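You operate a simulated robot arm through the tools that you are given. There is no shell and no other tool. Be economical: measure what you need, move in short steps, check, and stop when the job is done.

Carry out the task below with a simulated robot arm. There is one attempt and no reset: what you move stays moved.

TASK
Count the tube with green collars on the vessel bench, then put as many of the blue rubber plugs from the vessel bench in the grey bucket there.
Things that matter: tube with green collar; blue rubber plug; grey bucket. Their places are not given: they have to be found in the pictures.

It is judged by the outcome, as a careful person would: the job done as asked, and still so three seconds after it is handed in. It fails if anything else is knocked over, pushed out of place, dropped, spilled or broken.

THE ROBOT
A 7-joint arm with a two-finger parallel gripper, fixed in place. Base frame: the origin is at the foot of the arm, x ahead of it, y to its left, z up; the work surface is at about z = -0.001. Lengths are in m, angles in degrees, forces in N, time in s.
With the tool pointing down near the work surface it reaches from about 0.22 to 0.58 m from the base axis. Its first joint turns from -66.0 to 66.0 degrees. Payload 2.5 kg.
Tool frame: the origin (TCP) lies between the finger pads and is the grasp point; the fingertips stand 0.023 m ahead of it; z points along the fingers, y is the line along which they close. The gripper opens to 0.094 m. The fingers are 0.038 m wide and 0.01 m thick; the gripper's body (0.054 by 0.096 m) begins 0.039 m behind the TCP.
Orientation is that of the tool frame in the base frame, as a unit quaternion [x, y, z, w]. With the fingers straight down and closing along the base's y, the tool's x points along the base's -x, its y along +y and its z along -z.

THE INTERFACE
- The arm moves only by the tool send_rows. Its argument "motion" is one flat list of numbers, 5 for each row, row after row: the shift along the tool's x, y, z in units of 25 mm (1.0 is 25 mm), then the turn about the tool's z in units of 6 degrees (1.0 is 6 degrees), then the opening in per cent of the stroke, from 0 (shut) to 100 (fully open). In form: [dx, dy, dz, spin, fingers, dx, dy, dz, spin, fingers, ...]. A call has 1 to 8 rows; each row shifts and turns the commanded pose from where the row before left it, along the tool's axes as they then stand. A call with a number of a shift or a turn outside -1 to 1 is refused whole. A row lasts 0.2 s, in which the tool goes at most 0.05 m and 8.6 degrees; a call with a longer step from one row to the next is refused whole, and so is a gripper value outside its range. A pose out of reach is approached as far as the arm can. The call stops where the force on the tool passes 40 N (or 10 N more than at its start, if that is more) or the arm is blocked; 0.2 s more then pass. The fingers move at their own pace (about 0.108 m/s each) and stop on an object; they squeeze with about 44 N. The grip force told is the motor's: it shows also when the fingers shut on nothing. Time passes only in rows, and 0.2 s behind the last, so rows that do not move let the fingers close. It gives the time, the measured TCP pose, the force on the tool (base axes), the opening and the grip force at its end, in the units of the frame above (readings bear some noise).
- Cameras (640 x 400 px; columns grow to the right, rows downward): "scene" is fixed at [0.1278, -0.418, 0.5264]; the picture's right is [0.63, -0.77, 0.00], its down [-0.58, -0.47, -0.66] and it looks along [0.51, 0.42, -0.75] (base axes); focal length 214 px, centre (320, 200). "wrist" rides on the gripper at [-0.039, 0, -0.044] in the tool frame; the picture's right is [0.00, -1.00, 0.00], its down [0.97, 0.00, -0.24] and it looks along [0.24, 0.00, 0.97] (tool axes); focal length 218 px, centre (320, 200).
- grab_frame(camera): a new picture of that camera. No time passes.
- point_at(camera, pixels): there is no depth. For up to 12 entries [column, row, z] of the newest picture of that camera ("zoom" is the newest enlarged one), the place [x, y] in the base frame at which the ray of that pixel passes the height z, good to about 0.002 m, but the place of the scene camera against the robot may be out by one fixed shift of up to 0.012 m in any direction. No time passes.
- inspect(camera, box): a new picture of the part [left, top, right, bottom] of that camera's present view, enlarged. No time passes.
- finish_job(): hands the job in; it is judged then, once.

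Work in short steps. Measure before you move; look again where a grasp or a placing could have gone wrong, and mend it. You have 60 turns and 20 pictures in all, the two below and enlarged ones among them. Open the gripper and draw the arm clear of the work before you hand the job in, unless the task says otherwise; then end with one line.

The tools are called after ">>>" as a command line: name --argument value ..., lists and objects as JSON in quotes. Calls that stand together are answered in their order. send_rows: Moves the arm, as the interface text tells. Its arguments: {"type":"object","properties":{"motion":{"type":"array","items":{"type":"number"}}},"required":["motion"]} The other tools are called the same way: grab_frame (camera) takes a picture; point_at (camera, pixels) gives the place at which the rays of pixels pass given heights; inspect (camera, box) takes an enlarged picture of a part of a camera's view; finish_job () hands the job in.

At the start:

```text
time_s: 0.0
ee_pos: [0.3055, -0.1436, 0.3823]
tcp_rot: [0.0, 1.0, 0.0, -0.001]
ft_force: [0.4, -0.3, 0.4]
grip_width: 0.0938
grasp_force: 0.1
```

scene: 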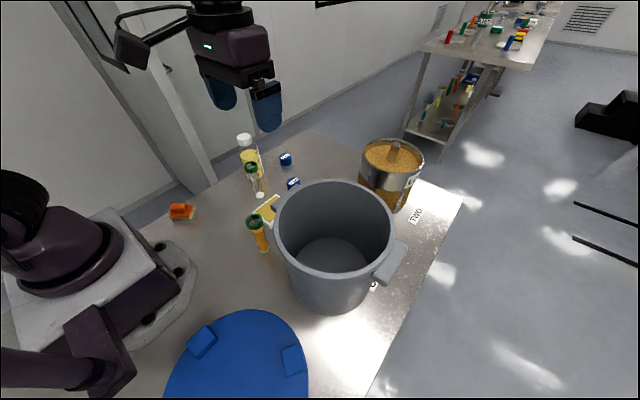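
wrist: 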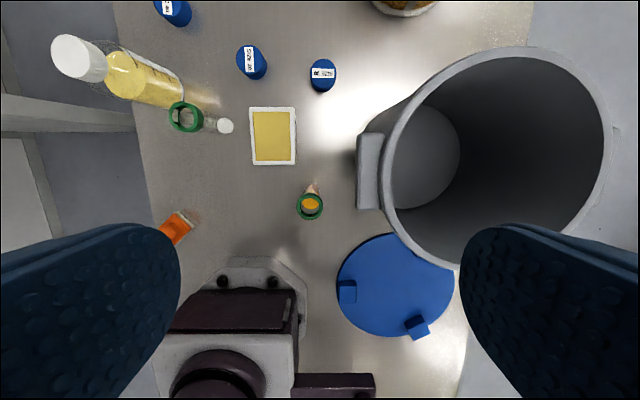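

I'll enlarge both views to count the green collars and find the blue plugs.

>>> inspect --camera "wrist" --box '[120, 0, 440, 200]'

>>> inspect --camera "scene" --box '[150, 110, 470, 310]'

```text
2.00 times, centred on (280, 100) of wrist
```

zoom: 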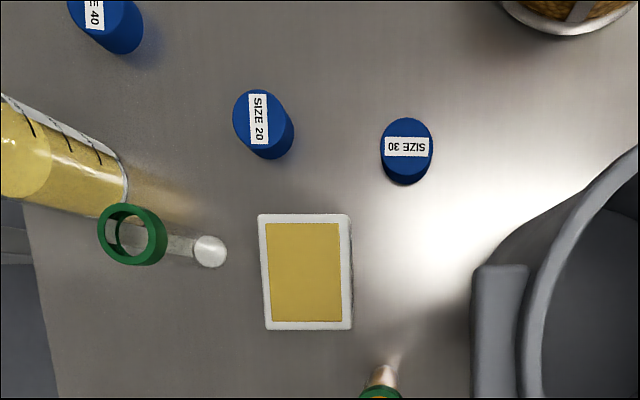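

```text
2.00 times, centred on (310, 210) of scene
```

zoom: 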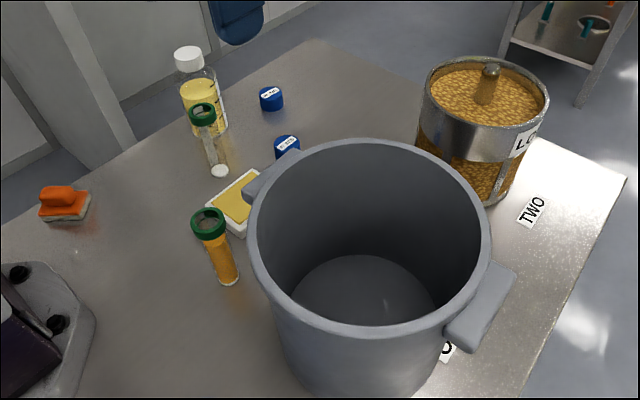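

Two green-collared tubes are in view, at wrist (185,117) and (309,206), and there are three plugs. I'll now measure the plugs, the bucket rim and the obstacles.

>>> point_at --camera "wrist" --pixels '[[249, 60, 0.03], [322, 70, 0.03], [257, 70, 0.0], [322, 85, 0.0], [385, 155, 0.15], [612, 155, 0.15], [500, 50, 0.15], [450, 262, 0.15], [185, 117, 0.1], [309, 206, 0.1], [224, 126, 0.0], [80, 58, 0.12]]'

>>> point_at --camera "scene" --pixels '[[285, 157, 0.03], [293, 181, 0.03], [275, 220, 0.15], [395, 230, 0.15], [340, 180, 0.15], [325, 275, 0.15], [250, 167, 0.1], [254, 219, 0.1], [260, 195, 0.0], [263, 250, 0.0], [243, 138, 0.12], [390, 150, 0.12]]'

```text
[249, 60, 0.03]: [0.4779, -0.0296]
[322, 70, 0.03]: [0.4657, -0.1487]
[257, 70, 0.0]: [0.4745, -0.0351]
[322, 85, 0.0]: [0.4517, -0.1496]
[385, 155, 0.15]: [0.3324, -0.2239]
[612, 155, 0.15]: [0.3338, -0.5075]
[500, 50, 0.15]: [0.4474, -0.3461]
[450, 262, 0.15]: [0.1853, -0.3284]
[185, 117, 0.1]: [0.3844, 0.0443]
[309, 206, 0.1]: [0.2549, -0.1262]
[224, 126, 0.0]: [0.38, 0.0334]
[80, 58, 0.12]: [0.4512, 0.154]
```

```text
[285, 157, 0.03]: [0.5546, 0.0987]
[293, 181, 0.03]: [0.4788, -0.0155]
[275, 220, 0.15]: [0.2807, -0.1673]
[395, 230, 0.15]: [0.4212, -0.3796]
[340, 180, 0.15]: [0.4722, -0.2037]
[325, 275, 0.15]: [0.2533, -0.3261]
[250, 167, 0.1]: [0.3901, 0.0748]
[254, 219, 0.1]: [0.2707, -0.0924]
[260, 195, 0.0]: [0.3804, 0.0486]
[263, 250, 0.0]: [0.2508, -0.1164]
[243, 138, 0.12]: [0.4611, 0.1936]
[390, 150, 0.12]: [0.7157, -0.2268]
```

The two plugs to take are SIZE 30 at about (0.462,-0.149) and SIZE 20 at (0.476,-0.030). From both views the bucket centre comes out at about (0.315,-0.31) with its rim near z 0.22. I'll move over SIZE 30 and check.

>>> send_rows --motion '[-0.8, 0, 0, 0, 100, -0.9, 0, 0.2, 0, 100, -0.9, 0, 0.8, 0, 100, -0.9, 0, 0.9, 0, 100, -0.9, -0.1, 0.9, 0, 100, -0.9, -0.1, 0.9, 0, 100, -0.9, 0, 0.9, 0, 100, 0, 0, 0.9, 0, 100]'

>>> grab_frame --camera "wrist"

>>> grab_frame --camera "scene"

```text
time_s: 1.8
ee_pos: [0.4622, -0.1486, 0.2455]
tcp_rot: [0.0, 1.0, 0.0, 0.001]
ft_force: [0.7, 0.2, -0.6]
grip_width: 0.094
grasp_force: 0.1
```

```text
15 pictures are left
```

wrist: 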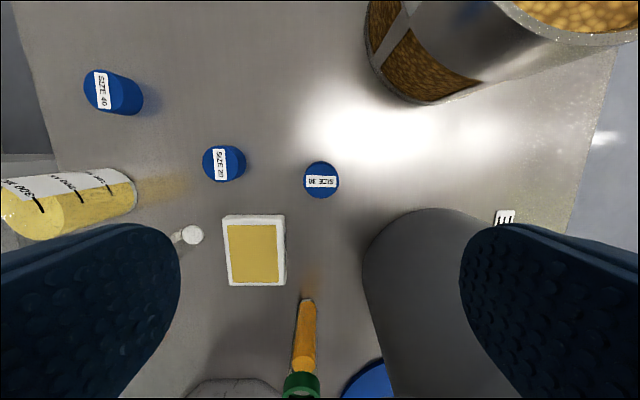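

```text
14 pictures are left
```

scene: 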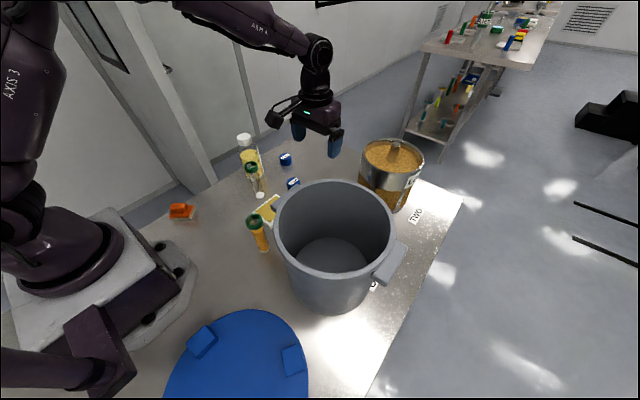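

There are no more tubes hidden behind the bucket, so the count is two. I'll now refine the position of SIZE 30, whose top is at about (321,179) and base at about (321,197).

>>> point_at --camera "wrist" --pixels '[[321, 178, 0.03], [303, 178, 0.03], [339, 178, 0.03], [321, 161, 0.03], [321, 199, 0.0], [218, 163, 0.03], [320, 178, 0.02], [370, 60, 0.0]]'

>>> inspect --camera "wrist" --box '[270, 145, 370, 207]'

```text
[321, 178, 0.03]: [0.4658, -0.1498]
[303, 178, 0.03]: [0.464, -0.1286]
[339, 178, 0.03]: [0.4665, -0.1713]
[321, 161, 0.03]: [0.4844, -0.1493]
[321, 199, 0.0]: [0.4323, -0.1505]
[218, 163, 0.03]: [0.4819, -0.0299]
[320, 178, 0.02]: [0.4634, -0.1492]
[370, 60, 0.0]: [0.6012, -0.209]
```

```text
6.40 times, centred on (320, 176) of wrist
```

zoom: 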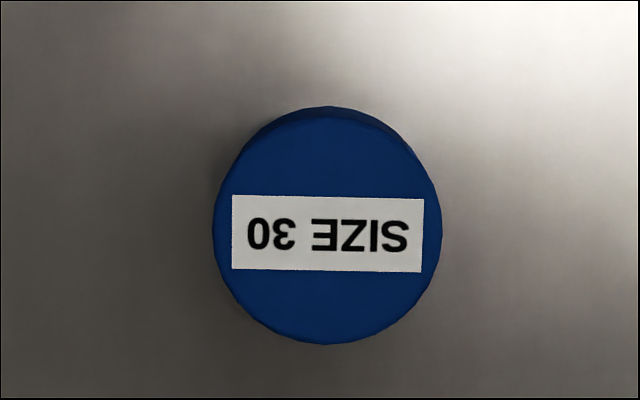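

The plug is about 42 mm wide with its centre near (0.463,-0.150), directly under the tool. I'll lower to about z 0.028 in two calls, then close.

>>> send_rows --motion '[0, -0.05, 1, 0, 100, 0, 0, 1, 0, 100, 0, 0, 1, 0, 100, 0, 0, 1, 0, 100, 0, 0, 1, 0, 100, 0, 0, 1, 0, 100, 0, 0, 0.9, 0, 100, 0, 0, 0.8, 0, 100]'

>>> send_rows --motion '[0, 0, 0.5, 0, 100, 0, 0, 0.5, 0, 100, 0, 0, 0, 0, 100, 0, 0, 0, 0, 25, 0, 0, 0, 0, 25, 0, 0, 0, 0, 25, 0, 0, 0, 0, 25]'

```text
time_s: 3.6
ee_pos: [0.4587, -0.1498, 0.0535]
tcp_rot: [0.0, 1.0, 0.0, 0.001]
ft_force: [0.2, 0.0, -0.2]
grip_width: 0.0939
grasp_force: 0.1
```

```text
time_s: 5.2
ee_pos: [0.4593, -0.1508, 0.0284]
tcp_rot: [0.0, 1.0, 0.0, 0.0]
ft_force: [-0.6, -0.4, -0.1]
grip_width: 0.0424
grasp_force: 43.8
```

The plug is held at 42 mm with a grip force of 44 N. I'll lift straight up to clear the rim.

>>> send_rows --motion '[0, 0, -0.6, 0, 25, 0, 0, -1, 0, 25, 0, 0, -1, 0, 25, 0, 0, -1, 0, 25, 0, 0, -1, 0, 25, 0, 0, -1, 0, 25, 0, 0, -1, 0, 25, 0, 0, -1, 0, 25]'

>>> send_rows --motion '[0, 0, -1, 0, 25, 0, 0, -1, 0, 25, 0, 0, -1, 0, 25, 0, 0, -1, 0, 25, 0, 0, 0, 0, 25]'

```text
time_s: 7.0
ee_pos: [0.4594, -0.1488, 0.2189]
tcp_rot: [0.0, 1.0, 0.001, 0.0]
ft_force: [-0.9, 0.2, -0.4]
grip_width: 0.0422
grasp_force: 43.9
```

```text
time_s: 8.2
ee_pos: [0.4595, -0.1512, 0.3176]
tcp_rot: [0.0, 1.0, -0.001, 0.0]
ft_force: [0.4, 0.3, -0.3]
grip_width: 0.0423
grasp_force: 43.9
```

Next I'll move across to the estimated bucket centre at this height and look.

>>> send_rows --motion '[0.8, -0.9, 0, 0, 25, 0.8, -0.9, 0, 0, 25, 0.8, -0.9, 0, 0, 25, 0.85, -0.9, 0, 0, 25, 0.85, -0.9, 0, 0, 25, 0.85, -0.9, 0, 0, 25, 0.85, -0.95, 0, 0, 25, 0, 0, 0, 0, 25]'

>>> grab_frame --camera "wrist"

>>> grab_frame --camera "scene"

```text
time_s: 10.0
ee_pos: [0.3136, -0.3094, 0.3178]
tcp_rot: [0.0, 1.0, 0.0, -0.001]
ft_force: [0.3, 0.5, -0.2]
grip_width: 0.0419
grasp_force: 43.8
```

```text
12 pictures are left
```

wrist: 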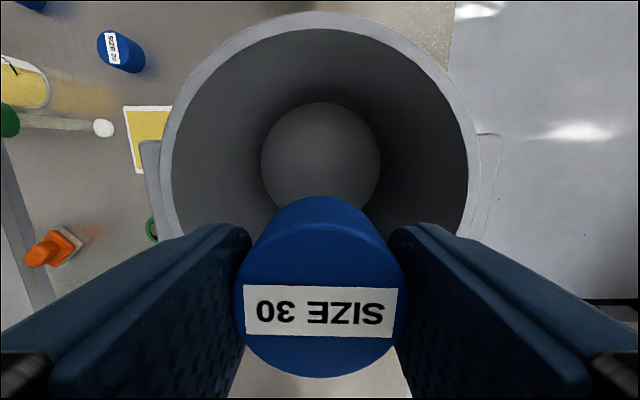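

```text
11 pictures are left
```

scene: 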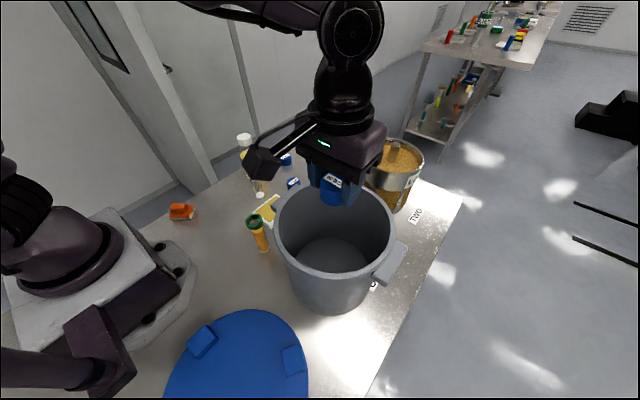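

>>> point_at --camera "wrist" --pixels '[[318, 12, 0.22], [163, 150, 0.22], [481, 150, 0.22], [318, 12, 0.2], [163, 150, 0.2], [481, 150, 0.2], [321, 160, 0.005], [261, 160, 0.005], [381, 160, 0.005], [321, 102, 0.005]]'

```text
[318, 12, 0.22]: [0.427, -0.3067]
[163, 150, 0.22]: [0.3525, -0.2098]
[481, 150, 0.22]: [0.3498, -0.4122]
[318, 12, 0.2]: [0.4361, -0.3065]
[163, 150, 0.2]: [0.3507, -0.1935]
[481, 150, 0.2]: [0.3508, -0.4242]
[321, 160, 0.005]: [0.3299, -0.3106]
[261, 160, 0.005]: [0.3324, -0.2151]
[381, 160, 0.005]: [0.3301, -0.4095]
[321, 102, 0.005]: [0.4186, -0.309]
```

The bucket is centred at about (0.32,-0.31), and the tool is over it. A box on the wrist sits about 0.11 m back at roughly TCP+0.085, so I can only lower to about z 0.157 before it meets the rim. I'll go there, slightly off-centre, and release.

>>> send_rows --motion '[-0.2, -0.5, 0.8, 0, 25, 0, 0, 1, 0, 25, 0, 0, 1, 0, 25, 0, 0, 1, 0, 25, 0, 0, 1, 0, 25, 0, 0, 0.8, 0, 25, 0, 0, 0.8, 0, 25, 0, 0, 0, 0, 25]'

>>> send_rows --motion '[0, 0, 0, 0, 70, 0, 0, 0, 0, 70, 0, 0, 0, 0, 70, 0, 0, -1, 0, 70, 0, 0, -1, 0, 70, 0, 0, -1, 0, 70, 0, 0, -1, 0, 70, 0, 0, -1, 0, 70]'

>>> send_rows --motion '[0, 0, -1, 0, 70, 0, 0, -0.8, 0, 100, 0, 0, 0, 0, 100]'

>>> grab_frame --camera "wrist"

```text
time_s: 11.8
ee_pos: [0.3202, -0.3222, 0.1569]
tcp_rot: [-0.001, 1.0, 0.001, 0.0]
ft_force: [0.4, -0.2, 0.4]
grip_width: 0.042
grasp_force: 43.6
```

```text
time_s: 13.6
ee_pos: [0.3224, -0.3209, 0.2813]
tcp_rot: [-0.001, 1.0, 0.0, 0.0]
ft_force: [-0.2, -0.5, 0.5]
grip_width: 0.066
grasp_force: 0.0
```

```text
time_s: 14.4
ee_pos: [0.3198, -0.3208, 0.3264]
tcp_rot: [-0.001, 1.0, 0.0, 0.0]
ft_force: [-0.2, -0.2, -0.3]
grip_width: 0.0938
grasp_force: 0.0
```

```text
10 pictures are left
```

wrist: 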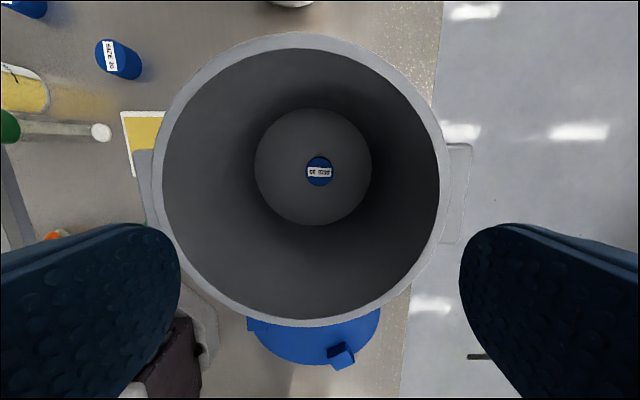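

SIZE 30 is standing in the bucket. I'll travel high to above SIZE 20 at about (0.478,-0.030), then check.

>>> send_rows --motion '[-0.5, 0.9, 0, 0, 100, -0.5, 1, 0, 0, 100, -0.5, 1, 0, 0, 100, -0.5, 1, 0, 0, 100, -0.5, 1, 0, 0, 100, -0.5, 1, 0, 0, 100, -0.5, 1, 0, 0, 100, -0.5, 1, 0, 0, 100]'

>>> send_rows --motion '[-0.6, 1, 0, 0, 100, -0.6, 1, 0, 0, 100, -0.6, 1, 0.5, 0, 100, -0.5, 0.75, 1, 0, 100, 0, 0, 1, 0, 100, 0, 0, 0.9, 0, 100, 0, 0, 0, 0, 100]'

>>> grab_frame --camera "wrist"

```text
time_s: 16.2
ee_pos: [0.4203, -0.1238, 0.3275]
tcp_rot: [0.0, 1.0, 0.0, -0.001]
ft_force: [0.2, -0.9, 0.0]
grip_width: 0.0937
grasp_force: 0.1
```

```text
time_s: 17.8
ee_pos: [0.4794, -0.0301, 0.244]
tcp_rot: [0.0, 1.0, -0.001, 0.0]
ft_force: [-0.1, -0.2, 0.3]
grip_width: 0.0938
grasp_force: 0.0
```

```text
9 pictures are left
```

wrist: 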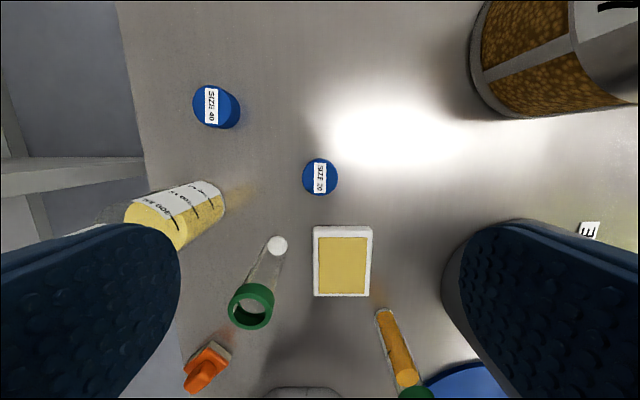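

SIZE 20 is at (320,178), centred under the tool. The wrist box would come down close to the clear tube at (0.38,0.035), so I'll spin 30° to swing it away and then check in the scene view.

>>> send_rows --motion '[-0.06, 0, 0, 0, 100, 0, 0, 0, -1, 100, 0, 0, 0, -1, 100, 0, 0, 0, -1, 100, 0, 0, 0, -1, 100, 0, 0, 0, -1, 100, 0, 0, 0, 0, 100]'

>>> grab_frame --camera "scene"

>>> grab_frame --camera "wrist"

```text
time_s: 19.4
ee_pos: [0.4787, -0.0314, 0.2421]
tcp_rot: [-0.26, 0.966, 0.0, 0.0]
ft_force: [-0.8, -1.1, 0.6]
grip_width: 0.094
grasp_force: 0.1
```

```text
8 pictures are left
```

scene: 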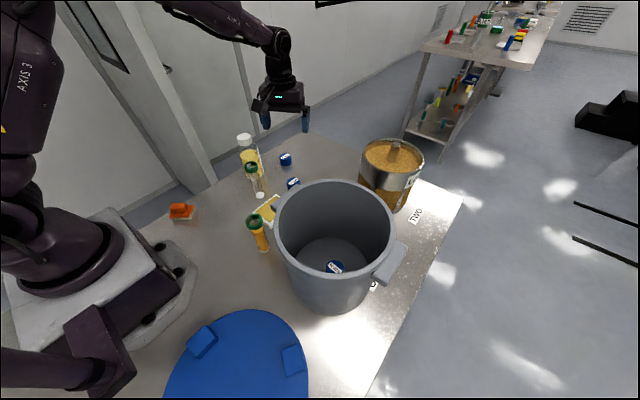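

```text
7 pictures are left
```

wrist: 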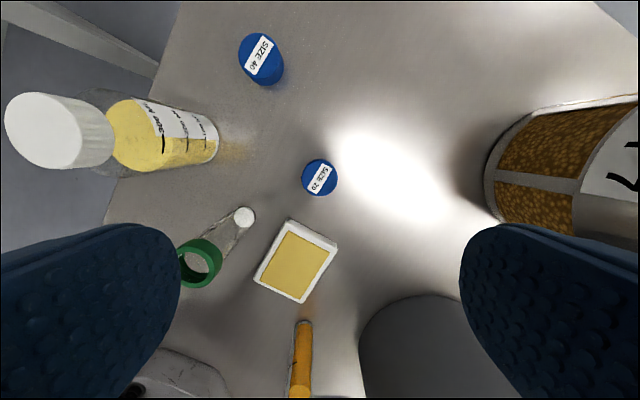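

The box has swung away from the tube, and the plug is still centred at (319,177). I'll descend and grip.

>>> send_rows --motion '[0, 0, 1, 0, 100, 0, 0, 1, 0, 100, 0, 0, 1, 0, 100, 0, 0, 1, 0, 100, 0, 0, 1, 0, 100, 0, 0, 1, 0, 100, 0, 0, 0.8, 0, 100, 0, 0, 0.7, 0, 100]'

>>> send_rows --motion '[0, 0, 0.5, 0, 100, 0, 0, 0.5, 0, 100, 0, 0, 0, 0, 100, 0, 0, 0, 0, 25, 0, 0, 0, 0, 25, 0, 0, 0, 0, 25, 0, 0, 0, 0, 25]'

>>> send_rows --motion '[0, 0, -0.6, 0, 25, 0, 0, -1, 0, 25, 0, 0, -1, 0, 25, 0, 0, -1, 0, 25, 0, 0, -1, 0, 25, 0, 0, -1, 0, 25, 0, 0, -1, 0, 25, 0, 0, -1, 0, 25]'

```text
time_s: 21.2
ee_pos: [0.4795, -0.0318, 0.055]
tcp_rot: [-0.259, 0.966, -0.001, -0.001]
ft_force: [0.2, 0.5, -0.6]
grip_width: 0.0939
grasp_force: 0.1
```

```text
time_s: 22.8
ee_pos: [0.479, -0.0314, 0.0297]
tcp_rot: [-0.259, 0.966, -0.001, 0.001]
ft_force: [-0.3, 0.2, 0.0]
grip_width: 0.0419
grasp_force: 43.6
```

```text
time_s: 24.6
ee_pos: [0.4794, -0.0318, 0.2215]
tcp_rot: [-0.259, 0.966, 0.0, 0.001]
ft_force: [0.6, 0.0, -0.1]
grip_width: 0.0423
grasp_force: 43.9
```

SIZE 20 is held. I'll rise to about 0.32 and turn the tool back square.

>>> send_rows --motion '[0, 0, -1, 1, 25, 0, 0, -1, 1, 25, 0, 0, -1, 1, 25, 0, 0, -1, 1, 25, 0, 0, 0, 1, 25, 0, 0, 0, 0, 25]'

```text
time_s: 26.0
ee_pos: [0.4783, -0.0291, 0.3203]
tcp_rot: [0.001, 1.0, 0.0, 0.0]
ft_force: [0.0, 0.6, 0.0]
grip_width: 0.0419
grasp_force: 43.8
```

Now I'll carry it to about (0.318,-0.277), offset from the first plug at y of about -0.32.

>>> send_rows --motion '[0.6, -0.9, 0, 0, 25, 0.7, -1, 0, 0, 25, 0.7, -1, 0, 0, 25, 0.7, -1, 0, 0, 25, 0.7, -1, 0, 0, 25, 0.6, -1, 0, 0, 25, 0.6, -1, 0, 0, 25, 0.6, -1, 0, 0, 25]'

>>> send_rows --motion '[0.6, -1, 0, 0, 25, 0.6, -1, 0, 0, 25, 0, 0, 0, 0, 25]'

```text
time_s: 27.8
ee_pos: [0.3483, -0.2285, 0.322]
tcp_rot: [0.0, 1.0, -0.001, 0.0]
ft_force: [-0.1, 0.4, 0.3]
grip_width: 0.0419
grasp_force: 43.6
```

```text
time_s: 28.6
ee_pos: [0.3196, -0.2785, 0.3199]
tcp_rot: [-0.001, 1.0, 0.0, 0.0]
ft_force: [-0.3, 1.0, 0.0]
grip_width: 0.0418
grasp_force: 43.5
```

The tool is in position, so I'll lower to about 0.158, release and retreat.

>>> send_rows --motion '[0, 0, 0.9, 0, 25, 0, 0, 1, 0, 25, 0, 0, 1, 0, 25, 0, 0, 1, 0, 25, 0, 0, 1, 0, 25, 0, 0, 0.8, 0, 25, 0, 0, 0.75, 0, 25, 0, 0, 0, 0, 25]'

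>>> send_rows --motion '[0, 0, 0, 0, 65, 0, 0, 0, 0, 65, 0, 0, 0, 0, 65, 0, 0, -1, 0, 65, 0, 0, -1, 0, 65, 0, 0, -1, 0, 65, 0, 0, -1, 0, 65, 0, 0, -1, 0, 65]'

>>> send_rows --motion '[0, 0, -1, 0, 65, 0, 0, -1, 0, 100, 0, 0, -1, 0, 100, 0, 0, 0, 0, 100]'

>>> grab_frame --camera "wrist"

```text
time_s: 30.4
ee_pos: [0.3193, -0.2765, 0.1576]
tcp_rot: [-0.001, 1.0, -0.001, 0.0]
ft_force: [0.7, 0.4, -0.5]
grip_width: 0.0416
grasp_force: 43.6
```

```text
time_s: 32.2
ee_pos: [0.3195, -0.2785, 0.2851]
tcp_rot: [0.0, 1.0, 0.0, -0.001]
ft_force: [0.5, -1.0, 1.1]
grip_width: 0.0611
grasp_force: 0.0
```

```text
time_s: 33.2
ee_pos: [0.3199, -0.2786, 0.3586]
tcp_rot: [-0.001, 1.0, 0.001, 0.001]
ft_force: [-0.1, -0.2, -0.5]
grip_width: 0.094
grasp_force: 0.1
```

```text
6 pictures are left
```

wrist: 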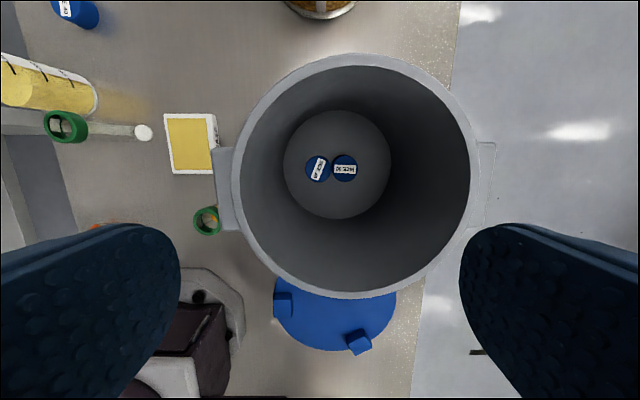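

Both plugs are in the bucket. I'll move the arm clear and take one last look at the scene.

>>> send_rows --motion '[0, 0.9, -0.4, 0, 100, 0, 0.9, -0.4, 0, 100, 0, 0.9, 0, 0, 100, 0, 0.9, 0, 0, 100, 0, 0.9, 0, 0, 100, 0, 0.9, 0, 0, 100, 0, 0, 0, 0, 100]'

>>> grab_frame --camera "scene"

```text
time_s: 34.8
ee_pos: [0.3196, -0.1441, 0.3777]
tcp_rot: [0.001, 1.0, 0.0, 0.0]
ft_force: [-1.1, 0.4, 0.8]
grip_width: 0.0939
grasp_force: 0.0
```

```text
5 pictures are left
```

scene: 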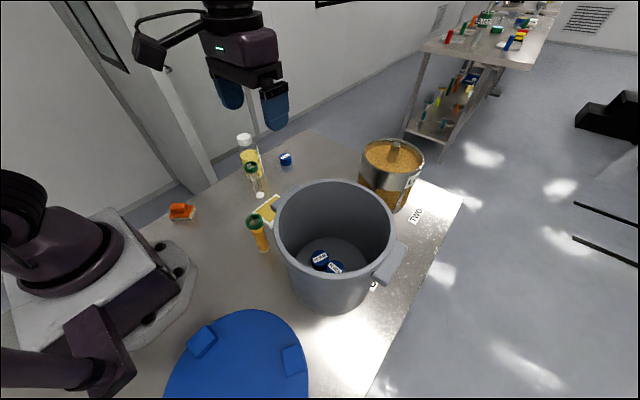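

The bucket holds two plugs, matching the two tubes, and everything else is where it was. I'm handing in the job.

>>> finish_job

```text
The job is handed in.
```

I counted two tubes with green collars on the vessel bench and put two blue rubber plugs (SIZE 20 and SIZE 30) in the grey bucket; each was let go partway down inside it, and nothing else was moved.
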